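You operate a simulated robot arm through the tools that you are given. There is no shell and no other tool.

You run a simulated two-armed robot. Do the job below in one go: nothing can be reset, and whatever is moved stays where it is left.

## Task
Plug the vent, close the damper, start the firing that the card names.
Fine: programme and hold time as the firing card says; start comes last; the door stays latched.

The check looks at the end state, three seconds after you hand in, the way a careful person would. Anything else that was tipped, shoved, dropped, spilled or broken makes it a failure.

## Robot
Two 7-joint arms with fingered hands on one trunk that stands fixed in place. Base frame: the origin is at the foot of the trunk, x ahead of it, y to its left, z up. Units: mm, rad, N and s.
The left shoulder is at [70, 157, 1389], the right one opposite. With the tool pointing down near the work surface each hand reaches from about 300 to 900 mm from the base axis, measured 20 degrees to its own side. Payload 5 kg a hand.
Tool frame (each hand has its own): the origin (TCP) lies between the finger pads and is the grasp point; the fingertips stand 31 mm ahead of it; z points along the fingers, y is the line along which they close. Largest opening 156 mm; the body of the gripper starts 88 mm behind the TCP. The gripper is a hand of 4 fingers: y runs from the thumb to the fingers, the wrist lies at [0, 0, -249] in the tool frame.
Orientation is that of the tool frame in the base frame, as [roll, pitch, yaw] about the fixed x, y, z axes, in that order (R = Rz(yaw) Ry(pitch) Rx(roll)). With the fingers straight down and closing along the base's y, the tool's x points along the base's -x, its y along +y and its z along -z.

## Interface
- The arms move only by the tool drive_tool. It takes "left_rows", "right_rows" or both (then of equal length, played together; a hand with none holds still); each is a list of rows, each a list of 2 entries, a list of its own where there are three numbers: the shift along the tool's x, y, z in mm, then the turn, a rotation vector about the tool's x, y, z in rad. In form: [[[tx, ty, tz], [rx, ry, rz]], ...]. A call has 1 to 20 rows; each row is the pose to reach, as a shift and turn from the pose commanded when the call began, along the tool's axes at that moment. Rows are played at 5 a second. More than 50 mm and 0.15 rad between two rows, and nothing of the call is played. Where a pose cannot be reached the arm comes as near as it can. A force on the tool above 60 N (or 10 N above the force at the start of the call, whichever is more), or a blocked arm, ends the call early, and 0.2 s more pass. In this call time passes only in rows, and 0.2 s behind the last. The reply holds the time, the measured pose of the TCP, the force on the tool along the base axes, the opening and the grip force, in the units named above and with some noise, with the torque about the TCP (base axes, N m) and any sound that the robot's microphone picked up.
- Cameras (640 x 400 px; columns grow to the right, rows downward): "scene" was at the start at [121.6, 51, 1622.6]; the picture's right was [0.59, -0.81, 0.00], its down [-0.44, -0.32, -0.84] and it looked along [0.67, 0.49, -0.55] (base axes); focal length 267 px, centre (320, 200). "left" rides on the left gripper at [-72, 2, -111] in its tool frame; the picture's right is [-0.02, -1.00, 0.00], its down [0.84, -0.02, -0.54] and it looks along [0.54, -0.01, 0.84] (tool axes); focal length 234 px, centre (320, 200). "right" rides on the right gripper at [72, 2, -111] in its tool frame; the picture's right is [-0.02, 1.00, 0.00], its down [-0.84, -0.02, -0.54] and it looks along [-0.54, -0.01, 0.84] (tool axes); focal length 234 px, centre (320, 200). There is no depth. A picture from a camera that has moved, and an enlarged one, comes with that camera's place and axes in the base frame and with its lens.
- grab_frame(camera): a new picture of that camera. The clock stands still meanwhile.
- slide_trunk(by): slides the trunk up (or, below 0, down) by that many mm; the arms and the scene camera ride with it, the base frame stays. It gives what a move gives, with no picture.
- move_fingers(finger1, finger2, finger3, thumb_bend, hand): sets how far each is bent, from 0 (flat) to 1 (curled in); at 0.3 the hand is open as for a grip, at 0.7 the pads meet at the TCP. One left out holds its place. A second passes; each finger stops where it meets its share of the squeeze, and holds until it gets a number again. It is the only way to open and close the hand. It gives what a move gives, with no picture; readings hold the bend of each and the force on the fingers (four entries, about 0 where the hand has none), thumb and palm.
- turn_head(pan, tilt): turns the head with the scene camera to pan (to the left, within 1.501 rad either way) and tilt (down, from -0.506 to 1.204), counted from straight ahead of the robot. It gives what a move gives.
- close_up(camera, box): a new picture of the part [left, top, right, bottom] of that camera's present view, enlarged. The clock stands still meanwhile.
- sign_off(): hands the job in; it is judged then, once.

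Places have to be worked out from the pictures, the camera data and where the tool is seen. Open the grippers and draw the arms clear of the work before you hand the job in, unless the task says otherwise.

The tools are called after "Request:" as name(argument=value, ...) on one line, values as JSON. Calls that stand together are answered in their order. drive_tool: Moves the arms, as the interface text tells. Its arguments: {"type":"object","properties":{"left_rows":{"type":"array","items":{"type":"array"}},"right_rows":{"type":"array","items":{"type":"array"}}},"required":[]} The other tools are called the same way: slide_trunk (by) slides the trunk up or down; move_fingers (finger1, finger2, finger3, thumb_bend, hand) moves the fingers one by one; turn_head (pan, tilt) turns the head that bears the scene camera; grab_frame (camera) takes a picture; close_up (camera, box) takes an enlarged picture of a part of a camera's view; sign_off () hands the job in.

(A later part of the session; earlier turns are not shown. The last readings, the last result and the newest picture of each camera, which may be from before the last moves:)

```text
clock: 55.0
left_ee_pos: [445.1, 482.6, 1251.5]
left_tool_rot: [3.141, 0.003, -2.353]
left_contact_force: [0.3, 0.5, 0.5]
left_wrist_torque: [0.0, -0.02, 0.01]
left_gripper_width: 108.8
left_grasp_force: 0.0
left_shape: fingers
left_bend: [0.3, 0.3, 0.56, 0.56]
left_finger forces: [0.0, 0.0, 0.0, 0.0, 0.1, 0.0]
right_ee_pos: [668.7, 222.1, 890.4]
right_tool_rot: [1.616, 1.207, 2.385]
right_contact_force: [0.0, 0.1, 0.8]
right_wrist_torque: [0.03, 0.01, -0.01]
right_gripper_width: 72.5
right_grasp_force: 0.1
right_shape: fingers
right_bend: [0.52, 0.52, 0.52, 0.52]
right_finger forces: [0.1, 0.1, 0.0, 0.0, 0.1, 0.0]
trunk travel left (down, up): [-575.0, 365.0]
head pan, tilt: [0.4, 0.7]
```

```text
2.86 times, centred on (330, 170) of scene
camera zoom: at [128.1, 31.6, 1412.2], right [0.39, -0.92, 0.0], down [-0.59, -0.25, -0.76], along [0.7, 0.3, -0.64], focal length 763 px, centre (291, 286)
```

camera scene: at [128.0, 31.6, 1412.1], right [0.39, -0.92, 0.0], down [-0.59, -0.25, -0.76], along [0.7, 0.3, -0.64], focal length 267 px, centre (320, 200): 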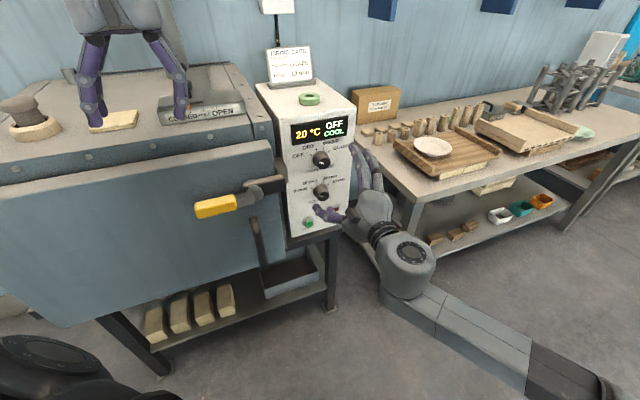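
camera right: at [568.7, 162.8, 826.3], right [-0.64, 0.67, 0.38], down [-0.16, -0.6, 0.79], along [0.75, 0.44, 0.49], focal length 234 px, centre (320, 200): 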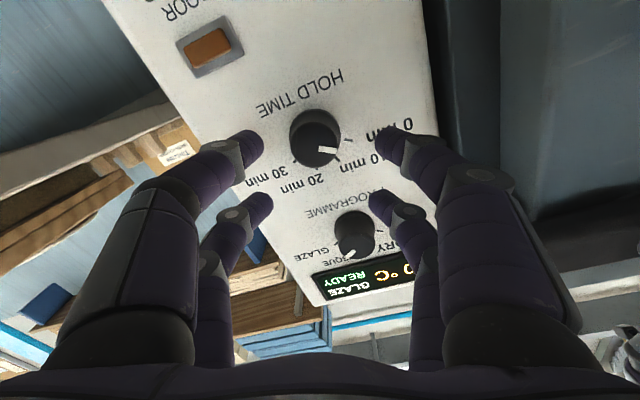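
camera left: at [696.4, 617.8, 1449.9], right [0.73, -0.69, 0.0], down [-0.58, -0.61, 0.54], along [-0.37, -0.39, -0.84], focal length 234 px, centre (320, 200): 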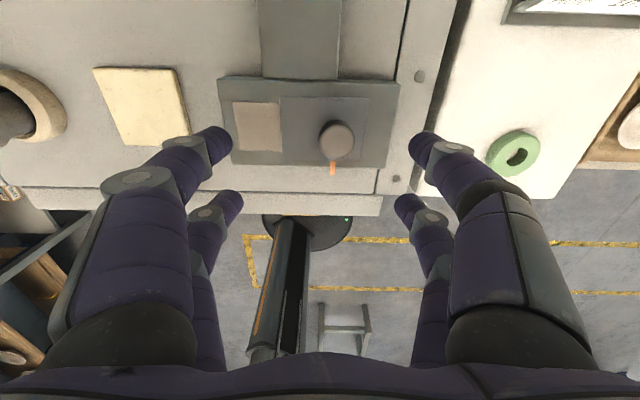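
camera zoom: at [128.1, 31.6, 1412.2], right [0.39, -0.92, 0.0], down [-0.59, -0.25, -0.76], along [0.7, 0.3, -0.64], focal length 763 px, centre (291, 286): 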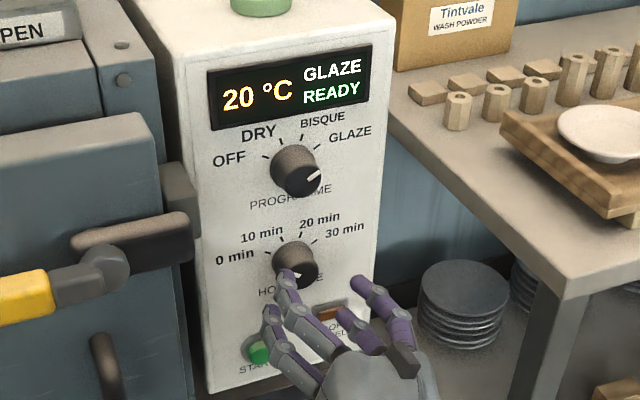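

The hold knob face is about 80 mm ahead, offset (+4, −4) mm in tool x and y. I'll align, advance 40 mm, and recheck.

Request:
drive_tool(right_rows=[[[4, -4, 10], [0, 0, 0]], [[4, -4, 25], [0, 0, 0]], [[4, -4, 40], [0, 0, 0]]])

Request:
close_up(camera="right", box=[220, 80, 420, 240])

```text
clock: 55.8
left_ee_pos: [445.7, 482.4, 1250.8]
left_tool_rot: [-3.141, 0.002, -2.355]
left_contact_force: [-0.9, -0.9, 0.0]
left_wrist_torque: [-0.04, -0.02, 0.02]
left_gripper_width: 108.7
left_grasp_force: 0.2
left_shape: fingers
left_bend: [0.3, 0.3, 0.56, 0.56]
left_finger forces: [0.0, 0.1, 0.0, 0.0, 0.0, 0.0]
right_ee_pos: [698.7, 248.9, 883.9]
right_tool_rot: [1.619, 1.206, 2.386]
right_contact_force: [-0.1, 0.0, -0.4]
right_wrist_torque: [-0.03, 0.01, 0.02]
right_gripper_width: 72.4
right_grasp_force: 0.0
right_shape: fingers
right_bend: [0.52, 0.52, 0.52, 0.52]
right_finger forces: [0.0, 0.1, 0.0, 0.0, 0.0, 0.1]
trunk travel left (down, up): [-575.0, 365.0]
head pan, tilt: [0.4, 0.7]
```

```text
2.50 times, centred on (320, 160) of right
camera zoom: at [599.6, 188.2, 820.3], right [-0.64, 0.67, 0.38], down [-0.16, -0.6, 0.79], along [0.75, 0.44, 0.49], focal length 585 px, centre (320, 300)
```

zoom: 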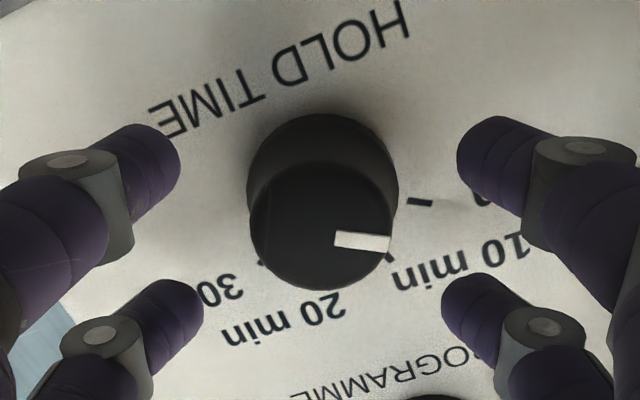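

It's well centred. I'll advance 20 mm, to the same depth as for the other knob, and close.

Request:
drive_tool(right_rows=[[[0, 1, 10], [0, 0, 0]], [[0, 1, 20], [0, 0, 0]]])

Request:
move_fingers(hand="right", finger1=0.7, finger2=0.7, finger3=0.7, thumb_bend=0.7)

Request:
close_up(camera="right", box=[220, 100, 420, 260])

Request:
close_up(camera="scene", box=[270, 100, 390, 240])

```text
clock: 56.4
left_ee_pos: [445.5, 483.5, 1249.9]
left_tool_rot: [3.141, 0.002, -2.355]
left_contact_force: [-1.3, 0.2, 0.2]
left_wrist_torque: [-0.01, 0.01, 0.02]
left_gripper_width: 108.6
left_grasp_force: 0.1
left_shape: fingers
left_bend: [0.3, 0.3, 0.56, 0.56]
left_finger forces: [0.1, 0.0, 0.0, 0.0, 0.1, 0.1]
right_ee_pos: [712.2, 261.8, 885.7]
right_tool_rot: [1.618, 1.207, 2.384]
right_contact_force: [0.5, 0.3, -0.3]
right_wrist_torque: [-0.01, 0.0, 0.02]
right_gripper_width: 72.4
right_grasp_force: 0.0
right_shape: fingers
right_bend: [0.52, 0.52, 0.52, 0.52]
right_finger forces: [0.0, 0.0, 0.0, 0.1, 0.0, 0.0]
trunk travel left (down, up): [-575.0, 365.0]
head pan, tilt: [0.4, 0.7]
```

```text
clock: 57.4
left_ee_pos: [445.7, 483.3, 1250.7]
left_tool_rot: [3.141, 0.001, -2.357]
left_contact_force: [0.9, -0.8, 0.1]
left_wrist_torque: [0.0, 0.0, 0.0]
left_gripper_width: 108.7
left_grasp_force: 0.0
left_shape: fingers
left_bend: [0.3, 0.3, 0.56, 0.56]
left_finger forces: [0.1, 0.1, 0.0, 0.0, 0.1, 0.1]
right_ee_pos: [713.6, 261.7, 886.0]
right_tool_rot: [1.617, 1.208, 2.383]
right_contact_force: [4.2, -1.7, -0.1]
right_wrist_torque: [0.02, -0.04, -0.13]
right_gripper_width: 17.6
right_grasp_force: 8.6
right_shape: fingers
right_bend: [0.67, 0.66, 0.65, 0.67]
right_finger forces: [3.1, 4.2, 4.8, 0.0, 5.4, 0.0]
trunk travel left (down, up): [-575.0, 365.0]
head pan, tilt: [0.4, 0.7]
```

```text
2.50 times, centred on (320, 180) of right
camera zoom: at [612.9, 203.0, 820.6], right [-0.64, 0.67, 0.38], down [-0.16, -0.6, 0.79], along [0.75, 0.44, 0.49], focal length 585 px, centre (320, 250)
```

zoom: 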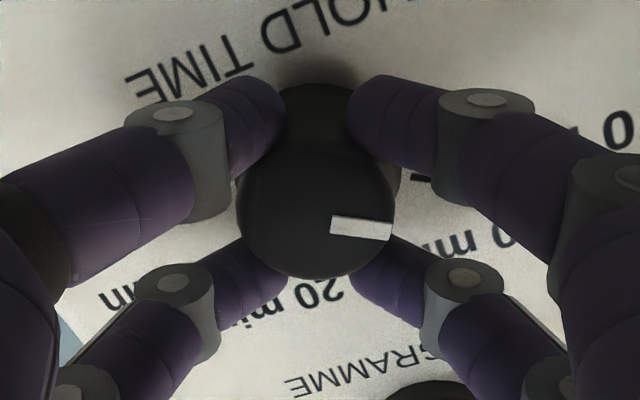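

```text
2.86 times, centred on (330, 170) of scene
camera zoom: at [128.5, 30.9, 1412.1], right [0.39, -0.92, 0.0], down [-0.59, -0.25, -0.76], along [0.7, 0.3, -0.64], focal length 763 px, centre (291, 286)
```

zoom: 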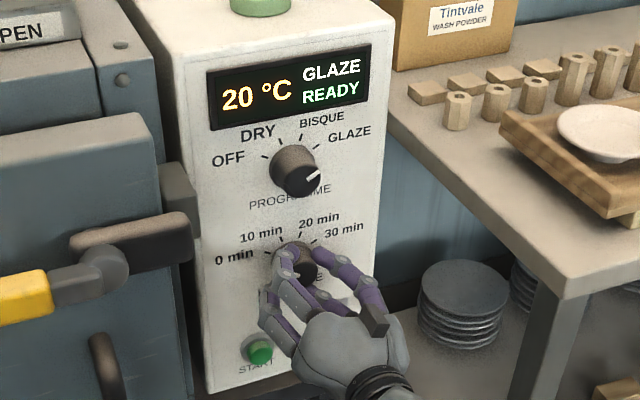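

The grip is even. I'll turn 40° clockwise toward 10 min.

Request:
drive_tool(right_rows=[[[0, 0, 0], [0, 0, 0.14]], [[0, 0, 0], [0, 0, 0.28]], [[0, 0, 0], [0, 0, 0.42]], [[0, 0, 0], [0, 0, 0.56]], [[0, 0, 0], [0, 0, 0.7]]])

Request:
close_up(camera="right", box=[220, 100, 420, 260])

Request:
close_up(camera="scene", box=[290, 120, 350, 215])

```text
clock: 58.6
left_ee_pos: [444.8, 483.3, 1250.9]
left_tool_rot: [3.14, 0.003, -2.353]
left_contact_force: [0.0, 0.6, -0.5]
left_wrist_torque: [0.04, -0.01, 0.02]
left_gripper_width: 108.8
left_grasp_force: 0.0
left_shape: fingers
left_bend: [0.3, 0.3, 0.56, 0.56]
left_finger forces: [0.1, 0.0, 0.1, 0.0, 0.0, 0.0]
right_ee_pos: [712.7, 262.3, 886.0]
right_tool_rot: [1.59, 0.504, 2.349]
right_contact_force: [5.4, -2.8, 2.7]
right_wrist_torque: [0.02, -0.05, -0.08]
right_gripper_width: 17.3
right_grasp_force: 10.1
right_shape: fingers
right_bend: [0.67, 0.66, 0.65, 0.68]
right_finger forces: [3.4, 6.9, 5.7, 0.0, 4.2, 0.1]
trunk travel left (down, up): [-575.0, 365.0]
head pan, tilt: [0.4, 0.7]
```

```text
2.50 times, centred on (320, 180) of right
camera zoom: at [588.0, 229.5, 854.0], right [-0.31, 0.34, 0.89], down [0.13, -0.91, 0.4], along [0.94, 0.24, 0.24], focal length 585 px, centre (320, 250)
```

zoom: 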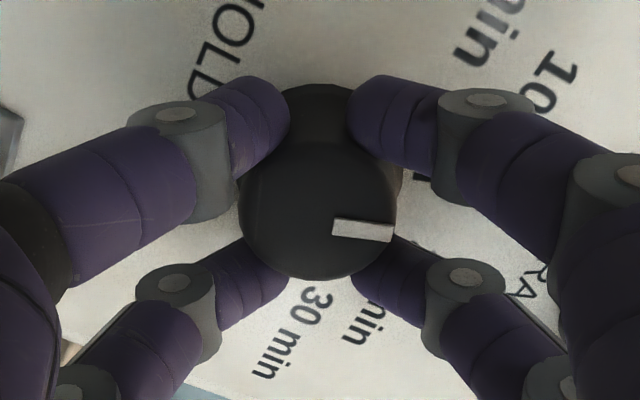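

```text
4.21 times, centred on (320, 168) of scene
camera zoom: at [128.4, 30.7, 1412.2], right [0.39, -0.92, 0.0], down [-0.59, -0.25, -0.76], along [0.7, 0.3, -0.64], focal length 1125 px, centre (320, 337)
```

zoom: 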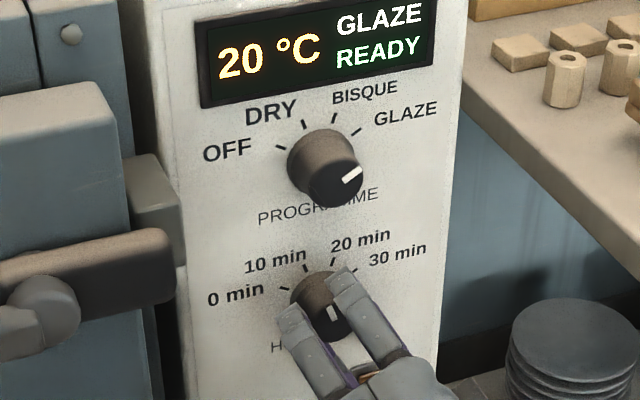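

The mark now points toward 10 min. I'll release, back off, and check both knobs.

Request:
move_fingers(hand="right", finger1=0.52, finger2=0.52, finger3=0.52, thumb_bend=0.52)

Request:
drive_tool(right_rows=[[[0, 0, -15], [0, 0, 0]], [[0, 0, -35], [0, 0, 0]], [[0, 0, -60], [0, 0, 0]], [[20, -35, -80], [0, 0, 0]]])

Request:
close_up(camera="scene", box=[290, 120, 350, 215])

Request:
grab_frame(camera="right")

```text
clock: 59.6
left_ee_pos: [445.6, 482.8, 1251.5]
left_tool_rot: [3.14, 0.001, -2.354]
left_contact_force: [0.8, 1.0, 0.9]
left_wrist_torque: [-0.01, 0.02, -0.04]
left_gripper_width: 108.8
left_grasp_force: 0.0
left_shape: fingers
left_bend: [0.3, 0.3, 0.56, 0.56]
left_finger forces: [0.0, 0.0, 0.0, 0.0, 0.0, 0.1]
right_ee_pos: [711.2, 262.0, 885.3]
right_tool_rot: [1.59, 0.507, 2.35]
right_contact_force: [-0.1, 0.4, -1.0]
right_wrist_torque: [-0.03, -0.01, 0.02]
right_gripper_width: 72.5
right_grasp_force: 0.1
right_shape: fingers
right_bend: [0.52, 0.52, 0.52, 0.52]
right_finger forces: [0.0, 0.0, 0.1, 0.1, 0.0, 0.1]
trunk travel left (down, up): [-575.0, 365.0]
head pan, tilt: [0.4, 0.7]
```

```text
clock: 60.6
left_ee_pos: [444.4, 482.5, 1250.1]
left_tool_rot: [3.14, 0.002, -2.353]
left_contact_force: [0.4, -0.5, 1.4]
left_wrist_torque: [0.01, -0.02, 0.0]
left_gripper_width: 108.5
left_grasp_force: 0.2
left_shape: fingers
left_bend: [0.3, 0.3, 0.56, 0.56]
left_finger forces: [0.0, 0.0, 0.0, 0.1, 0.1, 0.0]
right_ee_pos: [652.7, 207.1, 845.0]
right_tool_rot: [1.588, 0.507, 2.35]
right_contact_force: [-0.2, 0.1, 0.3]
right_wrist_torque: [-0.03, 0.0, 0.0]
right_gripper_width: 72.6
right_grasp_force: 0.2
right_shape: fingers
right_bend: [0.52, 0.52, 0.52, 0.52]
right_finger forces: [0.0, 0.1, 0.0, 0.0, 0.0, 0.1]
trunk travel left (down, up): [-575.0, 365.0]
head pan, tilt: [0.4, 0.7]
```

```text
4.21 times, centred on (320, 168) of scene
camera zoom: at [127.9, 31.2, 1412.3], right [0.39, -0.92, 0.0], down [-0.59, -0.25, -0.76], along [0.7, 0.3, -0.64], focal length 1125 px, centre (320, 337)
```

zoom: 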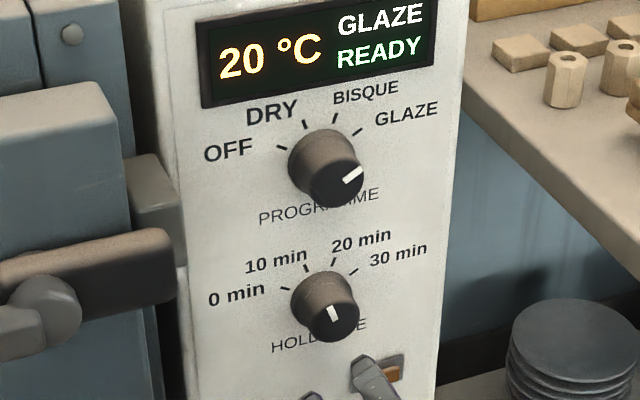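

```text
taken
camera right: at [528.4, 174.9, 814.0], right [-0.31, 0.34, 0.89], down [0.13, -0.91, 0.4], along [0.94, 0.24, 0.24], focal length 234 px, centre (320, 200)
```

right: 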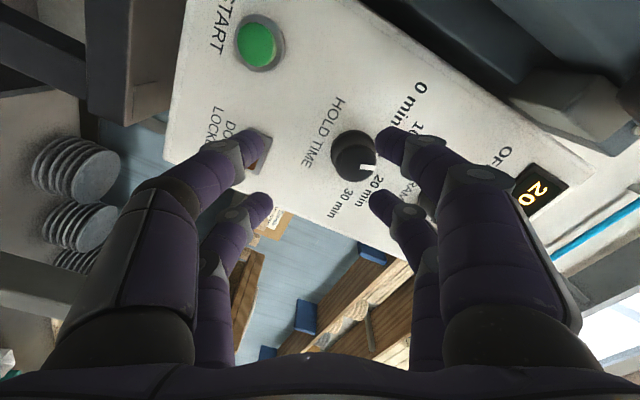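

I'll zoom in on the hold knob to check the mark against the 10 min tick.

Request:
close_up(camera="scene", box=[305, 175, 340, 205])

Request:
close_up(camera="right", box=[300, 90, 440, 210])

Request:
close_up(camera="right", box=[190, 0, 350, 110])

```text
13.33 times, centred on (322, 190) of scene
camera zoom: at [127.9, 31.2, 1412.3], right [0.39, -0.92, 0.0], down [-0.59, -0.25, -0.76], along [0.7, 0.3, -0.64], focal length 3561 px, centre (287, 333)
```

zoom: 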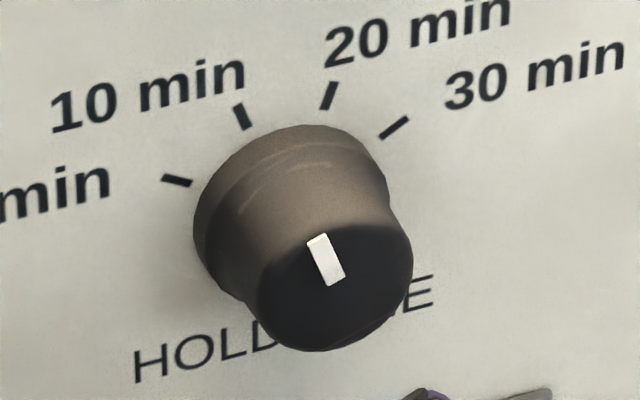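

```text
3.33 times, centred on (370, 150) of right
camera zoom: at [528.4, 174.9, 814.0], right [-0.31, 0.34, 0.89], down [0.13, -0.91, 0.4], along [0.94, 0.24, 0.24], focal length 781 px, centre (153, 367)
```

zoom: 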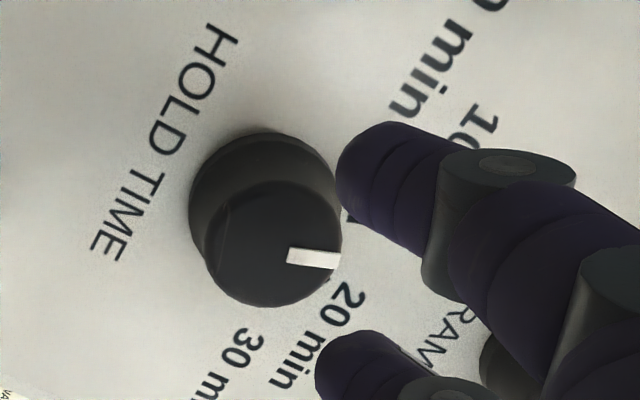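

```text
3.64 times, centred on (270, 55) of right
camera zoom: at [528.4, 174.9, 814.0], right [-0.31, 0.34, 0.89], down [0.13, -0.91, 0.4], along [0.94, 0.24, 0.24], focal length 852 px, centre (502, 727)
```

zoom: 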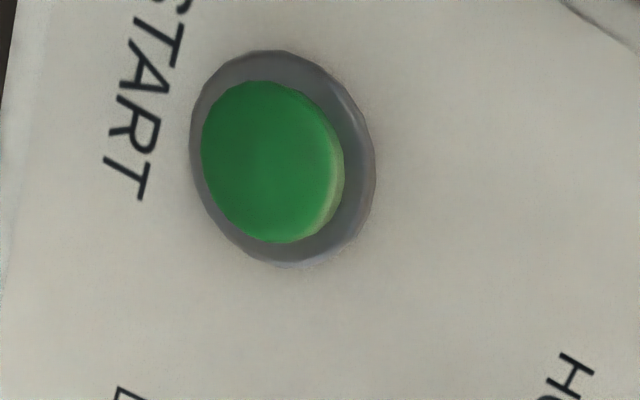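

The mark looks close to 10 min; I'll take tighter zooms of both knob faces to measure the angles.

Request:
close_up(camera="scene", box=[312, 178, 334, 196])

Request:
close_up(camera="scene", box=[305, 140, 340, 172])

```text
16.00 times, centred on (323, 187) of scene
camera zoom: at [127.9, 31.2, 1412.3], right [0.39, -0.92, 0.0], down [-0.59, -0.25, -0.76], along [0.7, 0.3, -0.64], focal length 4273 px, centre (272, 408)
```

zoom: 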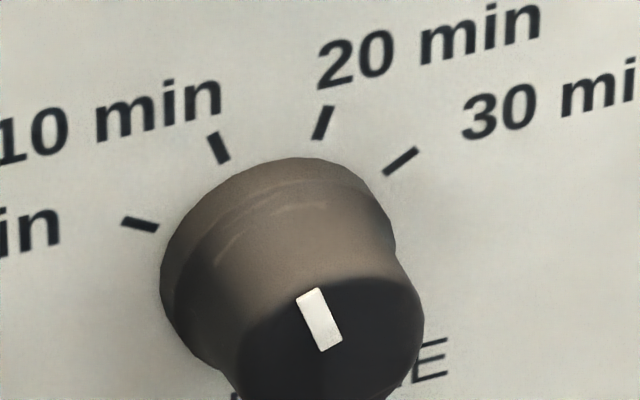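

```text
12.50 times, centred on (322, 156) of scene
camera zoom: at [127.9, 31.2, 1412.3], right [0.39, -0.92, 0.0], down [-0.59, -0.25, -0.76], along [0.7, 0.3, -0.64], focal length 3339 px, centre (289, 750)
```

zoom: 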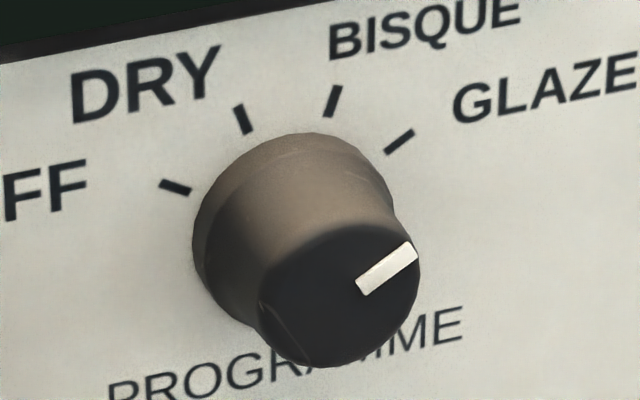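

The knobs measure about 62° (GLAZE tick at 60°) and about −19° (10 min tick at −20°), so both are set. For START I'll pinch finger1 and the thumb together as a poker and curl the other two fingers out of the way, still in free air.

Request:
drive_tool(right_rows=[[[0, 0, -20], [0, 0, 0]], [[0, 0, -40], [0, 0, 0]]])

Request:
move_fingers(hand="right", finger1=0.7, finger2=1.0, finger3=1.0, thumb_bend=0.7)

Request:
grab_frame(camera="right")

Request:
close_up(camera="scene", box=[270, 160, 400, 290])

```text
clock: 61.2
left_ee_pos: [445.7, 482.0, 1251.8]
left_tool_rot: [-3.141, 0.001, -2.355]
left_contact_force: [-0.2, 0.9, 0.3]
left_wrist_torque: [-0.01, 0.01, -0.01]
left_gripper_width: 108.8
left_grasp_force: 0.1
left_shape: fingers
left_bend: [0.3, 0.3, 0.56, 0.56]
left_finger forces: [0.0, 0.1, 0.0, 0.0, 0.0, 0.0]
right_ee_pos: [624.0, 178.6, 849.2]
right_tool_rot: [1.589, 0.505, 2.35]
right_contact_force: [-0.2, 0.3, 0.4]
right_wrist_torque: [-0.02, 0.01, -0.02]
right_gripper_width: 72.8
right_grasp_force: 0.0
right_shape: fingers
right_bend: [0.52, 0.52, 0.52, 0.52]
right_finger forces: [0.1, 0.1, 0.0, 0.1, 0.0, 0.0]
trunk travel left (down, up): [-575.0, 365.0]
head pan, tilt: [0.4, 0.7]
```

```text
clock: 62.2
left_ee_pos: [445.3, 483.0, 1251.7]
left_tool_rot: [3.142, 0.002, -2.355]
left_contact_force: [0.3, 0.3, 0.0]
left_wrist_torque: [0.03, 0.0, 0.01]
left_gripper_width: 108.6
left_grasp_force: 0.0
left_shape: fingers
left_bend: [0.3, 0.3, 0.56, 0.56]
left_finger forces: [0.0, 0.0, 0.0, 0.1, 0.1, 0.1]
right_ee_pos: [625.4, 178.5, 849.1]
right_tool_rot: [1.59, 0.506, 2.35]
right_contact_force: [0.1, -0.2, 0.4]
right_wrist_torque: [0.01, 0.01, 0.02]
right_gripper_width: 4.7
right_grasp_force: 0.0
right_shape: fingers
right_bend: [0.7, 0.73, 0.73, 0.7]
right_finger forces: [0.0, 0.0, 0.1, 0.0, 0.0, 0.0]
trunk travel left (down, up): [-575.0, 365.0]
head pan, tilt: [0.4, 0.7]
```

```text
taken
camera right: at [500.3, 146.6, 816.3], right [-0.31, 0.34, 0.89], down [0.13, -0.91, 0.4], along [0.94, 0.24, 0.24], focal length 234 px, centre (320, 200)
```

right: 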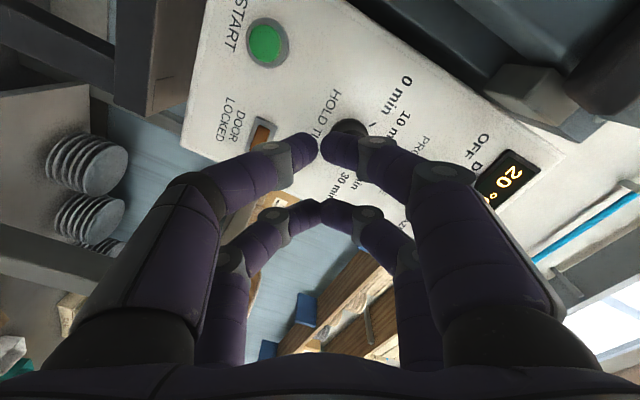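

```text
3.08 times, centred on (335, 225) of scene
camera zoom: at [128.0, 31.1, 1412.2], right [0.39, -0.92, 0.0], down [-0.59, -0.25, -0.76], along [0.7, 0.3, -0.64], focal length 822 px, centre (274, 123)
```

zoom: 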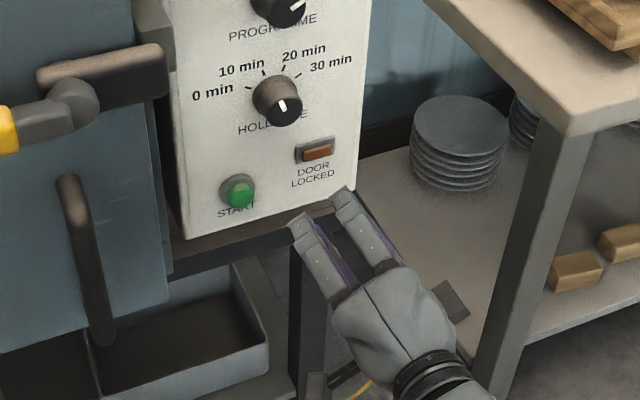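

The two near-camera fingers make a pointed pinch at tool (22, 0), and the button protrudes enough that the other pair stays off the panel. START lies at about tool (78, −48), so I'll shift to line it up with the pinch and close in to about 40 mm.

Request:
drive_tool(right_rows=[[[28, -24, 0], [0, 0, 0]], [[56, -48, 0], [0, 0, 0]], [[56, -48, 35], [0, 0, 0]], [[56, -48, 70], [0, 0, 0]]])

Request:
grab_frame(camera="right")

Request:
close_up(camera="right", box=[240, 60, 400, 200])

Request:
close_up(camera="scene", box=[270, 160, 400, 290])

```text
clock: 63.2
left_ee_pos: [445.3, 483.6, 1249.8]
left_tool_rot: [-3.14, 0.0, -2.357]
left_contact_force: [-0.3, 0.3, -0.4]
left_wrist_torque: [-0.03, 0.02, -0.02]
left_gripper_width: 108.6
left_grasp_force: 0.0
left_shape: fingers
left_bend: [0.3, 0.3, 0.56, 0.56]
left_finger forces: [0.1, 0.1, 0.0, 0.1, 0.1, 0.0]
right_ee_pos: [652.3, 242.6, 765.0]
right_tool_rot: [1.608, 0.509, 2.359]
right_contact_force: [0.6, 0.2, -0.7]
right_wrist_torque: [0.0, 0.03, -0.04]
right_gripper_width: 4.3
right_grasp_force: 0.0
right_shape: fingers
right_bend: [0.7, 0.73, 0.73, 0.7]
right_finger forces: [0.1, 0.0, 0.0, 0.1, 0.1, 0.0]
trunk travel left (down, up): [-575.0, 365.0]
head pan, tilt: [0.4, 0.7]
```

```text
taken
camera right: at [528.0, 209.2, 734.0], right [-0.3, 0.36, 0.88], down [0.13, -0.9, 0.41], along [0.94, 0.24, 0.23], focal length 234 px, centre (320, 200)
```

right: 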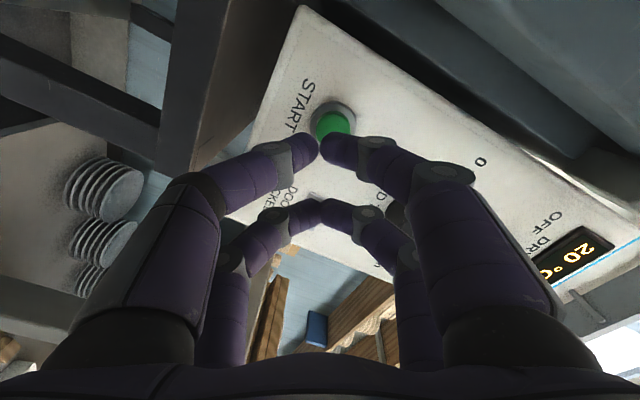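

```text
2.86 times, centred on (320, 130) of right
camera zoom: at [528.0, 209.2, 734.0], right [-0.3, 0.36, 0.88], down [0.13, -0.9, 0.41], along [0.94, 0.24, 0.23], focal length 669 px, centre (320, 400)
```

zoom: 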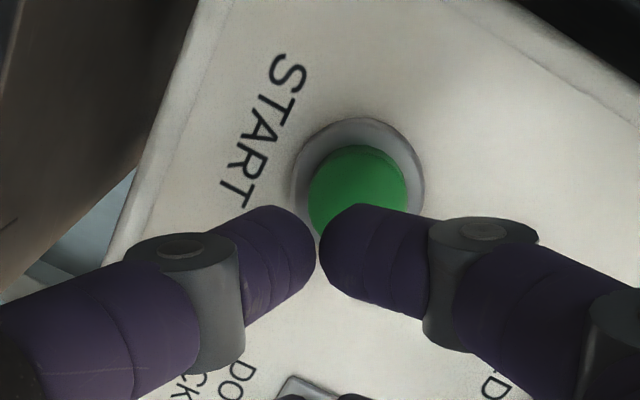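

```text
3.08 times, centred on (335, 225) of scene
camera zoom: at [128.5, 32.1, 1412.0], right [0.39, -0.92, 0.0], down [-0.59, -0.25, -0.76], along [0.7, 0.3, -0.64], focal length 822 px, centre (274, 123)
```

zoom: 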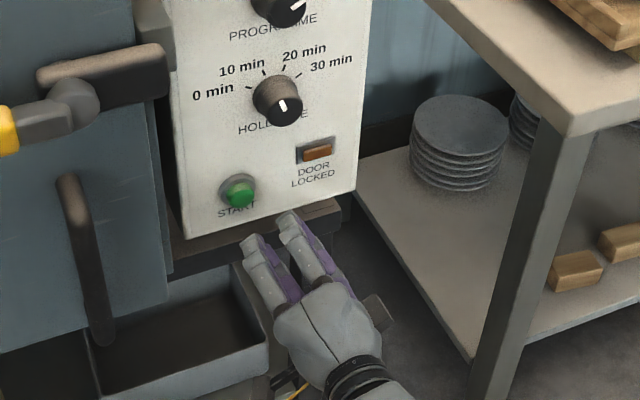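

The hand ended about 12 mm lower than commanded, so the button now sits at tool (17, 12) relative to the pinch at (22, 0). I'll correct by (−4, +12), advance 20 mm and look again.

Request:
drive_tool(right_rows=[[[-2, 6, 0], [0, 0, 0]], [[-4, 12, 5], [0, 0, 0]], [[-4, 12, 20], [0, 0, 0]]])

Request:
close_up(camera="right", box=[240, 60, 400, 200])

Request:
close_up(camera="scene", box=[280, 190, 360, 260])

```text
clock: 64.2
left_ee_pos: [444.5, 482.8, 1250.2]
left_tool_rot: [3.141, 0.002, -2.356]
left_contact_force: [-0.1, -0.3, 0.0]
left_wrist_torque: [0.03, -0.02, 0.02]
left_gripper_width: 108.6
left_grasp_force: 0.1
left_shape: fingers
left_bend: [0.3, 0.3, 0.56, 0.56]
left_finger forces: [0.1, 0.0, 0.0, 0.1, 0.0, 0.0]
right_ee_pos: [664.1, 238.9, 754.8]
right_tool_rot: [1.647, 0.531, 2.372]
right_contact_force: [0.5, 0.7, -0.3]
right_wrist_torque: [0.0, 0.02, 0.02]
right_gripper_width: 4.2
right_grasp_force: 0.1
right_shape: fingers
right_bend: [0.7, 0.73, 0.73, 0.7]
right_finger forces: [0.0, 0.0, 0.0, 0.1, 0.0, 0.1]
trunk travel left (down, up): [-575.0, 365.0]
head pan, tilt: [0.4, 0.7]
stopped in row 3 (right hand): the arm was blocked; the commanded pose is now the measured one
```

```text
2.86 times, centred on (320, 130) of right
camera zoom: at [538.7, 204.4, 726.8], right [-0.29, 0.39, 0.87], down [0.13, -0.89, 0.44], along [0.95, 0.25, 0.21], focal length 669 px, centre (320, 400)
```

zoom: 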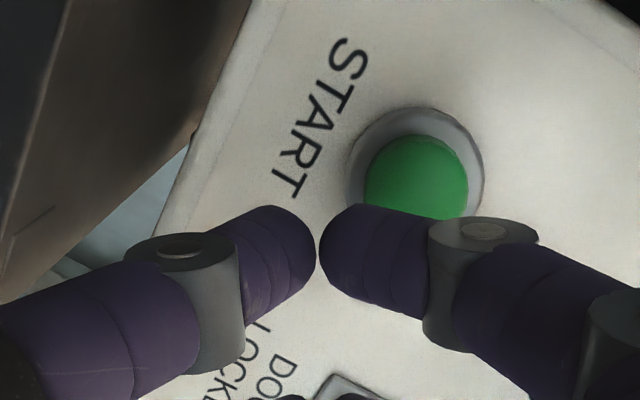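

```text
5.71 times, centred on (320, 225) of scene
camera zoom: at [127.7, 31.4, 1412.2], right [0.39, -0.92, 0.0], down [-0.59, -0.25, -0.76], along [0.7, 0.3, -0.64], focal length 1526 px, centre (320, 57)
```

zoom: 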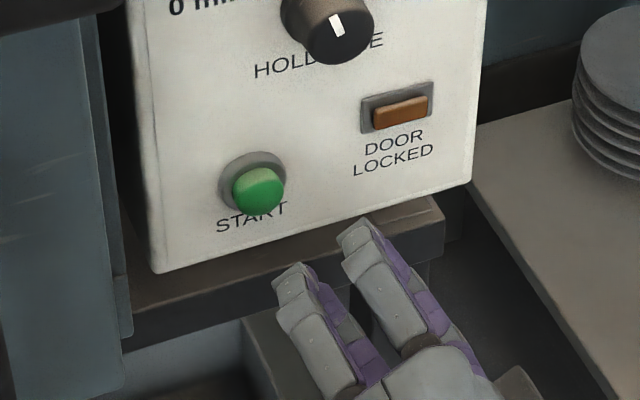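

The arm reports being blocked upstream with no force at the fingers, so something behind the wrist is touching or at a limit. I'll look at the whole arm before moving anything.

Request:
grab_frame(camera="scene")

Request:
turn_head(pan=0.0, tilt=1.0)

Request:
grab_frame(camera="scene")

```text
taken
camera scene: at [127.7, 31.4, 1412.2], right [0.39, -0.92, 0.0], down [-0.59, -0.25, -0.76], along [0.7, 0.3, -0.64], focal length 267 px, centre (320, 200)
```

scene: 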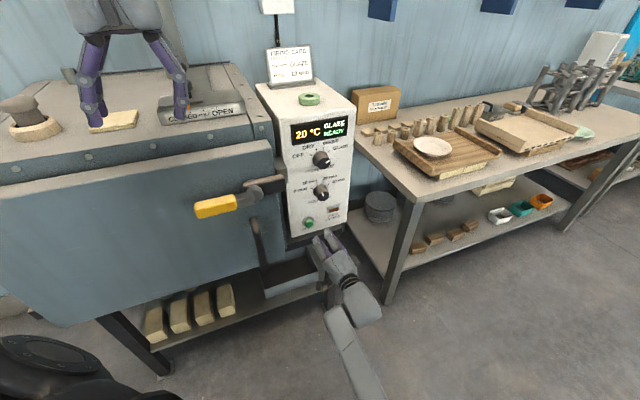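

```text
clock: 65.1
left_ee_pos: [444.1, 481.8, 1251.4]
left_tool_rot: [-3.139, 0.001, -2.355]
left_contact_force: [-0.4, 0.7, -0.2]
left_wrist_torque: [-0.01, -0.01, -0.01]
left_gripper_width: 108.8
left_grasp_force: 0.1
left_shape: fingers
left_bend: [0.3, 0.3, 0.56, 0.56]
left_finger forces: [0.0, 0.0, 0.0, 0.1, 0.0, 0.1]
right_ee_pos: [664.5, 238.3, 755.0]
right_tool_rot: [1.643, 0.527, 2.37]
right_contact_force: [-0.5, -0.1, -1.3]
right_wrist_torque: [0.02, 0.0, 0.01]
right_gripper_width: 4.4
right_grasp_force: 0.2
right_shape: fingers
right_bend: [0.7, 0.73, 0.73, 0.7]
right_finger forces: [0.0, 0.0, 0.2, 0.0, 0.1, 0.0]
trunk travel left (down, up): [-575.0, 365.0]
head pan, tilt: [0.0, 1.0]
```

```text
taken
camera scene: at [119.5, -1.7, 1388.8], right [0.0, -1.0, 0.0], down [-0.84, 0.0, -0.54], along [0.54, 0.0, -0.84], focal length 267 px, centre (320, 200)
```

scene: 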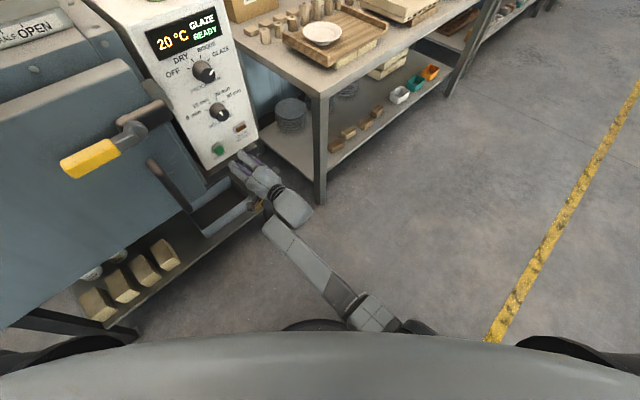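

The arm sags below its command and the hand tips downward, which looks like the wrist's upward bend limit at this low height. The same thing happened before I lowered the trunk. I'll back the right hand off and up, and lift the left hand so that I can lower the trunk further.

Request:
drive_tool(right_rows=[[[0, 0, -30], [0, 0, 0]], [[0, 0, -65], [0, 0, 0]], [[-15, 26, -100], [-0.02, 0, 0]], [[-36, 64, -110], [-0.04, -0.005, 0]], [[-57, 102, -115], [-0.055, -0.01, 0.003]], [[-78, 140, -115], [-0.067, -0.013, 0.006]]], left_rows=[[[0, 0, -40], [0, 0, 0]], [[0, 0, -80], [0, 0, 0]], [[10, 0, -120], [0, 0, 0]], [[25, 0, -160], [0, 0, 0]], [[40, 0, -200], [0, 0, 0]], [[60, 0, -240], [0, 0, 0]]])

Request:
grab_frame(camera="scene")

```text
clock: 66.5
left_ee_pos: [410.1, 440.8, 1441.4]
left_tool_rot: [-3.132, 0.008, -2.357]
left_contact_force: [0.2, 1.2, -0.6]
left_wrist_torque: [0.01, 0.02, 0.0]
left_gripper_width: 109.0
left_grasp_force: 0.1
left_shape: fingers
left_bend: [0.3, 0.3, 0.56, 0.56]
left_finger forces: [0.0, 0.0, 0.1, 0.0, 0.1, 0.1]
left hand out of reach, approached as far as the arm can: row 5, 6
right_ee_pos: [587.7, 170.4, 922.2]
right_tool_rot: [1.571, 0.52, 2.358]
right_contact_force: [0.6, 0.4, -0.4]
right_wrist_torque: [0.03, 0.0, 0.01]
right_gripper_width: 4.4
right_grasp_force: 0.1
right_shape: fingers
right_bend: [0.7, 0.73, 0.73, 0.7]
right_finger forces: [0.0, 0.0, 0.1, 0.0, 0.0, 0.0]
trunk travel left (down, up): [-575.0, 365.0]
head pan, tilt: [0.0, 1.0]
```

```text
taken
camera scene: at [119.6, -0.7, 1388.7], right [0.0, -1.0, 0.0], down [-0.84, 0.0, -0.54], along [0.54, 0.0, -0.84], focal length 267 px, centre (320, 200)
```

scene: 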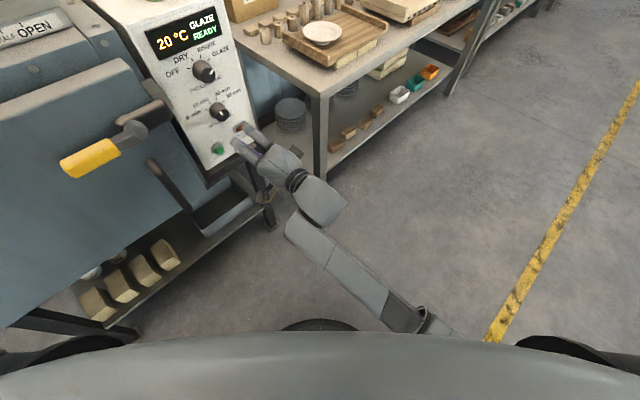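

The right hand levelled out nicely at z≈922, well clear of the panel, and the left is high. I'll lower the trunk another 150 mm.

Request:
slide_trunk(by=-150)

Request:
turn_head(pan=0.4, tilt=0.6)

Request:
grab_frame(camera="scene")

Request:
grab_frame(camera="right")

```text
clock: 68.2
left_ee_pos: [409.3, 439.1, 1291.7]
left_tool_rot: [-3.132, 0.011, -2.354]
left_contact_force: [0.1, -1.0, -0.4]
left_wrist_torque: [-0.04, 0.0, 0.0]
left_gripper_width: 109.0
left_grasp_force: 0.1
left_shape: fingers
left_bend: [0.3, 0.3, 0.56, 0.56]
left_finger forces: [0.0, 0.0, 0.1, 0.0, 0.1, 0.1]
right_ee_pos: [588.7, 169.6, 773.6]
right_tool_rot: [1.567, 0.521, 2.357]
right_contact_force: [1.0, 1.1, -0.1]
right_wrist_torque: [-0.02, 0.02, 0.0]
right_gripper_width: 4.3
right_grasp_force: 0.0
right_shape: fingers
right_bend: [0.7, 0.73, 0.73, 0.7]
right_finger forces: [0.0, 0.0, 0.0, 0.0, 0.1, 0.0]
trunk travel left (down, up): [-425.0, 515.0]
head pan, tilt: [0.0, 1.0]
```

```text
clock: 69.1
left_ee_pos: [410.2, 439.5, 1291.3]
left_tool_rot: [-3.133, 0.01, -2.354]
left_contact_force: [-0.1, -0.6, 0.1]
left_wrist_torque: [-0.03, 0.0, -0.01]
left_gripper_width: 108.6
left_grasp_force: 0.1
left_shape: fingers
left_bend: [0.3, 0.3, 0.56, 0.56]
left_finger forces: [0.0, 0.0, 0.0, 0.0, 0.0, 0.1]
right_ee_pos: [588.1, 169.8, 773.8]
right_tool_rot: [1.566, 0.522, 2.355]
right_contact_force: [0.4, -0.4, -0.2]
right_wrist_torque: [0.0, -0.02, -0.03]
right_gripper_width: 4.5
right_grasp_force: 0.0
right_shape: fingers
right_bend: [0.7, 0.73, 0.73, 0.7]
right_finger forces: [0.0, 0.0, 0.1, 0.0, 0.0, 0.0]
trunk travel left (down, up): [-425.0, 515.0]
head pan, tilt: [0.4, 0.6]
```

```text
taken
camera scene: at [131.1, 32.3, 1270.7], right [0.39, -0.92, 0.0], down [-0.52, -0.22, -0.82], along [0.76, 0.32, -0.57], focal length 267 px, centre (320, 200)
```

scene: 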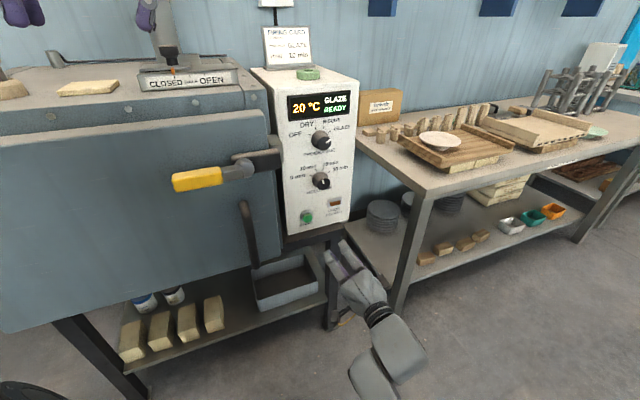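

```text
taken
camera right: at [465.5, 134.9, 738.3], right [-0.34, 0.34, 0.88], down [0.14, -0.91, 0.4], along [0.93, 0.26, 0.26], focal length 234 px, centre (320, 200)
```

right: 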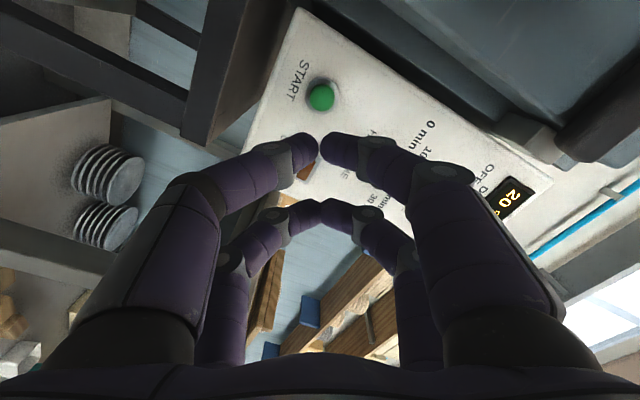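

The hand is now level at the button's height, with START at about tool (27, 3) and the pinch at (22, 0). I'll shift (+5, +3) and advance 105 mm, then look.

Request:
drive_tool(right_rows=[[[5, 3, 25], [0, 0, 0]], [[5, 3, 65], [0, 0, 0]], [[5, 3, 105], [0, 0, 0]]])

Request:
close_up(camera="right", box=[240, 60, 400, 200])

Request:
close_up(camera="scene", box=[270, 180, 390, 280])

```text
clock: 69.9
left_ee_pos: [411.0, 439.4, 1291.2]
left_tool_rot: [-3.133, 0.008, -2.356]
left_contact_force: [0.4, 0.2, -0.4]
left_wrist_torque: [-0.02, 0.0, 0.02]
left_gripper_width: 108.8
left_grasp_force: 0.2
left_shape: fingers
left_bend: [0.3, 0.3, 0.56, 0.56]
left_finger forces: [0.1, 0.0, 0.0, 0.0, 0.1, 0.1]
right_ee_pos: [658.4, 248.6, 772.1]
right_tool_rot: [1.572, 0.519, 2.357]
right_contact_force: [0.0, 0.1, 0.1]
right_wrist_torque: [-0.01, -0.02, -0.03]
right_gripper_width: 4.6
right_grasp_force: 0.0
right_shape: fingers
right_bend: [0.7, 0.73, 0.73, 0.7]
right_finger forces: [0.1, 0.1, 0.1, 0.0, 0.1, 0.0]
trunk travel left (down, up): [-425.0, 515.0]
head pan, tilt: [0.4, 0.6]
```

```text
2.86 times, centred on (320, 130) of right
camera zoom: at [535.5, 213.5, 737.4], right [-0.34, 0.34, 0.88], down [0.14, -0.91, 0.4], along [0.93, 0.26, 0.26], focal length 669 px, centre (320, 400)
```

zoom: 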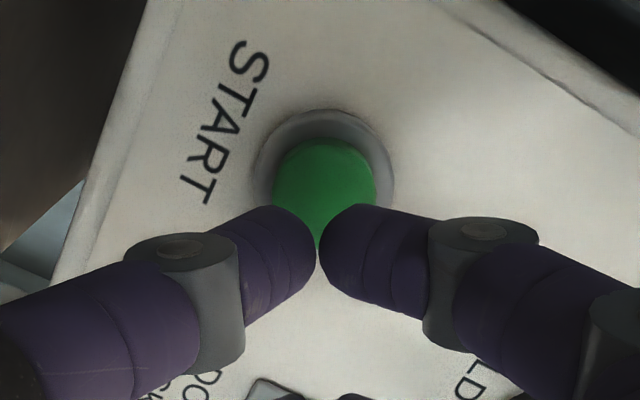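

```text
4.00 times, centred on (330, 230) of scene
camera zoom: at [131.6, 33.3, 1270.7], right [0.39, -0.92, 0.0], down [-0.52, -0.22, -0.82], along [0.76, 0.32, -0.57], focal length 1068 px, centre (280, 80)
```

zoom: 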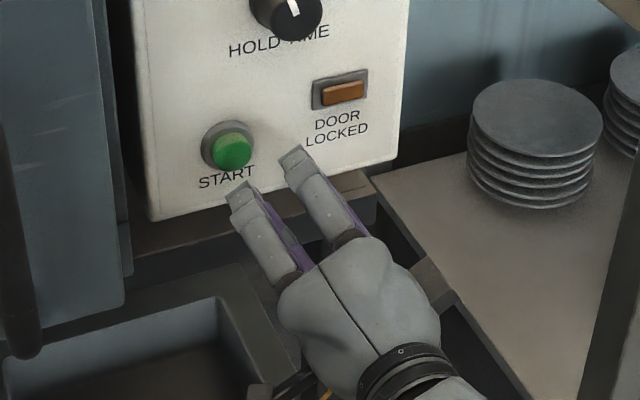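

The button lines up with the pinch, needing only +2 in y. I'll advance 36 mm to just short of contact and take a look.

Request:
drive_tool(right_rows=[[[0, 2, 12], [0, 0, 0]], [[0, 2, 24], [0, 0, 0]], [[0, 2, 34], [0, 0, 0]]])

Request:
close_up(camera="right", box=[240, 60, 400, 200])

Request:
close_up(camera="scene", box=[290, 195, 350, 245])

```text
clock: 70.7
left_ee_pos: [410.3, 439.8, 1290.5]
left_tool_rot: [-3.132, 0.009, -2.354]
left_contact_force: [-0.7, -0.2, 0.4]
left_wrist_torque: [-0.05, 0.01, -0.02]
left_gripper_width: 108.4
left_grasp_force: 0.0
left_shape: fingers
left_bend: [0.3, 0.3, 0.56, 0.56]
left_finger forces: [0.0, 0.0, 0.0, 0.1, 0.0, 0.0]
right_ee_pos: [681.1, 272.4, 774.2]
right_tool_rot: [1.57, 0.52, 2.357]
right_contact_force: [0.9, 0.6, 0.3]
right_wrist_torque: [0.0, -0.01, 0.0]
right_gripper_width: 4.3
right_grasp_force: 0.1
right_shape: fingers
right_bend: [0.7, 0.73, 0.73, 0.7]
right_finger forces: [0.1, 0.0, 0.0, 0.1, 0.1, 0.0]
trunk travel left (down, up): [-425.0, 515.0]
head pan, tilt: [0.4, 0.6]
```

```text
2.86 times, centred on (320, 130) of right
camera zoom: at [559.0, 238.3, 740.0], right [-0.34, 0.34, 0.88], down [0.14, -0.91, 0.4], along [0.93, 0.26, 0.26], focal length 669 px, centre (320, 400)
```

zoom: 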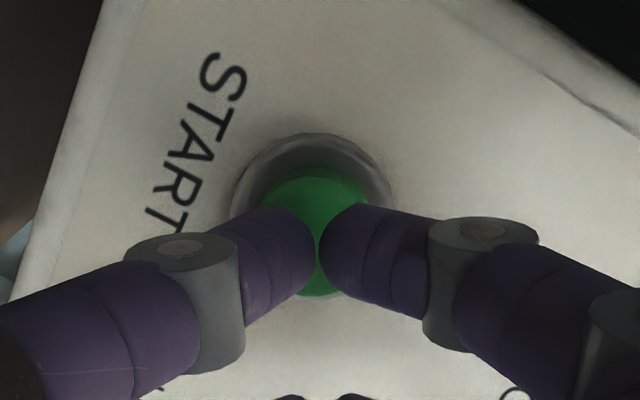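

```text
8.00 times, centred on (320, 220) of scene
camera zoom: at [131.3, 32.8, 1270.8], right [0.39, -0.92, 0.0], down [-0.52, -0.22, -0.82], along [0.76, 0.32, -0.57], focal length 2137 px, centre (320, 40)
```

zoom: 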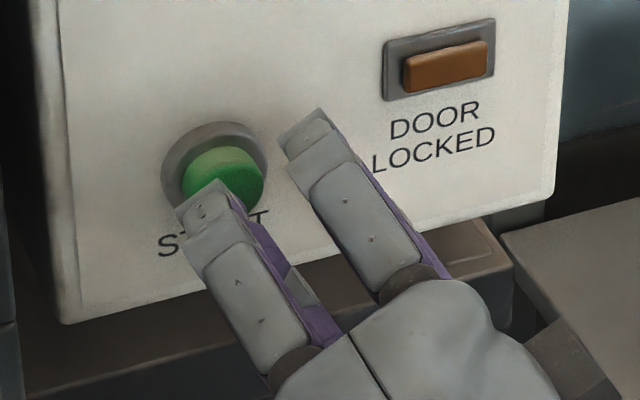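

The pinch is right in front of the green cap. I'll press in small steps while watching the force.

Request:
drive_tool(right_rows=[[[0, 0, 3], [0, 0, 0]], [[0, 0, 6], [0, 0, 0]], [[0, 0, 9], [0, 0, 0]], [[0, 0, 12], [0, 0, 0]]])

Request:
close_up(camera="scene", box=[270, 80, 390, 250])

Request:
close_up(camera="right", box=[240, 60, 400, 200])

```text
clock: 71.7
left_ee_pos: [410.6, 438.4, 1291.1]
left_tool_rot: [-3.132, 0.01, -2.354]
left_contact_force: [-0.2, 0.3, -1.1]
left_wrist_torque: [0.0, 0.0, -0.02]
left_gripper_width: 108.7
left_grasp_force: 0.1
left_shape: fingers
left_bend: [0.3, 0.3, 0.56, 0.56]
left_finger forces: [0.0, 0.0, 0.1, 0.1, 0.0, 0.0]
right_ee_pos: [690.2, 281.6, 773.8]
right_tool_rot: [1.568, 0.52, 2.356]
right_contact_force: [-0.6, -0.6, 0.2]
right_wrist_torque: [0.03, -0.01, 0.07]
right_gripper_width: 4.4
right_grasp_force: 0.5
right_shape: fingers
right_bend: [0.7, 0.73, 0.73, 0.7]
right_finger forces: [1.3, 0.0, 0.0, 0.0, 0.0, 0.0]
trunk travel left (down, up): [-425.0, 515.0]
head pan, tilt: [0.4, 0.6]
```

```text
2.35 times, centred on (330, 165) of scene
camera zoom: at [131.0, 32.4, 1270.8], right [0.39, -0.92, 0.0], down [-0.52, -0.22, -0.83], along [0.76, 0.32, -0.56], focal length 628 px, centre (296, 282)
```

zoom: 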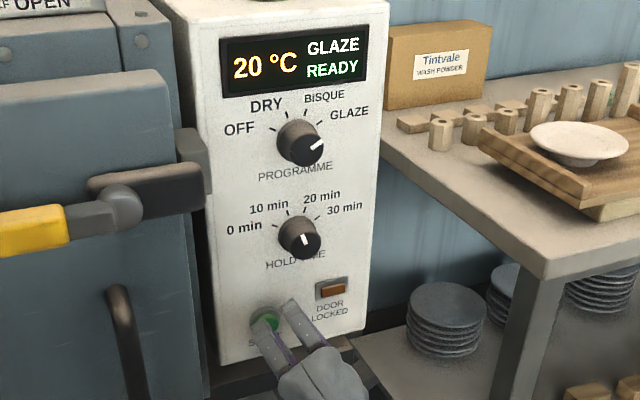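

```text
2.86 times, centred on (320, 130) of right
camera zoom: at [566.8, 246.5, 739.6], right [-0.34, 0.34, 0.88], down [0.14, -0.91, 0.4], along [0.93, 0.26, 0.26], focal length 669 px, centre (320, 400)
```

zoom: 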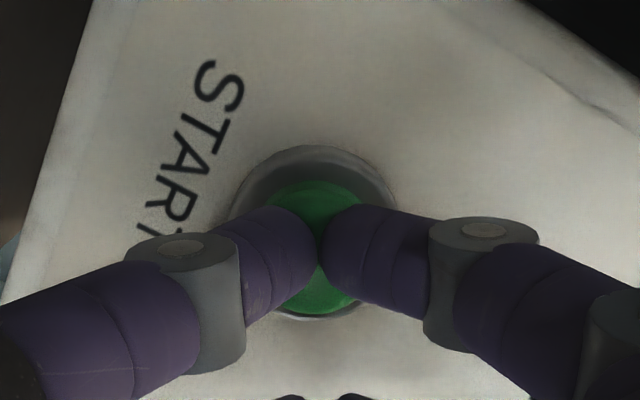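

First touch: 1.3 N on finger1, display still READY. I'll press on in 1.5 mm steps.

Request:
drive_tool(right_rows=[[[0, 0, 1.5], [0, 0, 0]], [[0, 0, 3], [0, 0, 0]], [[0, 0, 4.5], [0, 0, 0]]])

Request:
close_up(camera="scene", box=[270, 80, 390, 250])

```text
clock: 72.5
left_ee_pos: [409.0, 439.5, 1290.9]
left_tool_rot: [-3.134, 0.009, -2.356]
left_contact_force: [0.3, 0.5, -0.8]
left_wrist_torque: [-0.02, 0.03, 0.0]
left_gripper_width: 108.7
left_grasp_force: 0.0
left_shape: fingers
left_bend: [0.3, 0.3, 0.56, 0.56]
left_finger forces: [0.0, 0.0, 0.0, 0.0, 0.0, 0.0]
right_ee_pos: [694.7, 281.1, 770.7]
right_tool_rot: [1.576, 0.524, 2.355]
right_contact_force: [-2.3, -1.8, 1.1]
right_wrist_torque: [0.03, 0.05, 0.06]
right_gripper_width: 4.0
right_grasp_force: 0.8
right_shape: fingers
right_bend: [0.7, 0.73, 0.73, 0.7]
right_finger forces: [3.0, 0.0, 0.0, 0.0, 0.0, 0.0]
trunk travel left (down, up): [-425.0, 515.0]
head pan, tilt: [0.4, 0.6]
heard: click
```

```text
2.35 times, centred on (330, 165) of scene
camera zoom: at [130.8, 32.3, 1270.8], right [0.39, -0.92, 0.0], down [-0.52, -0.22, -0.83], along [0.76, 0.32, -0.56], focal length 628 px, centre (296, 282)
```

zoom: 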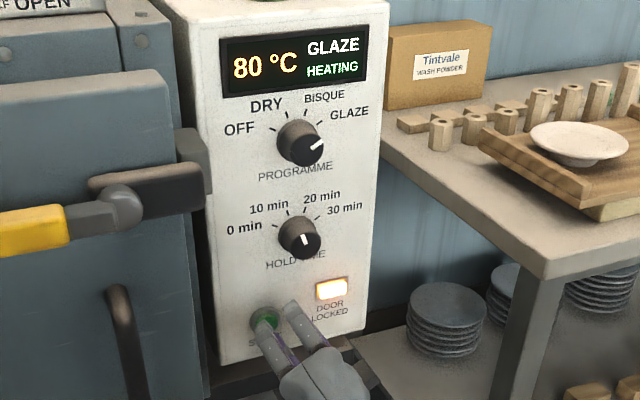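

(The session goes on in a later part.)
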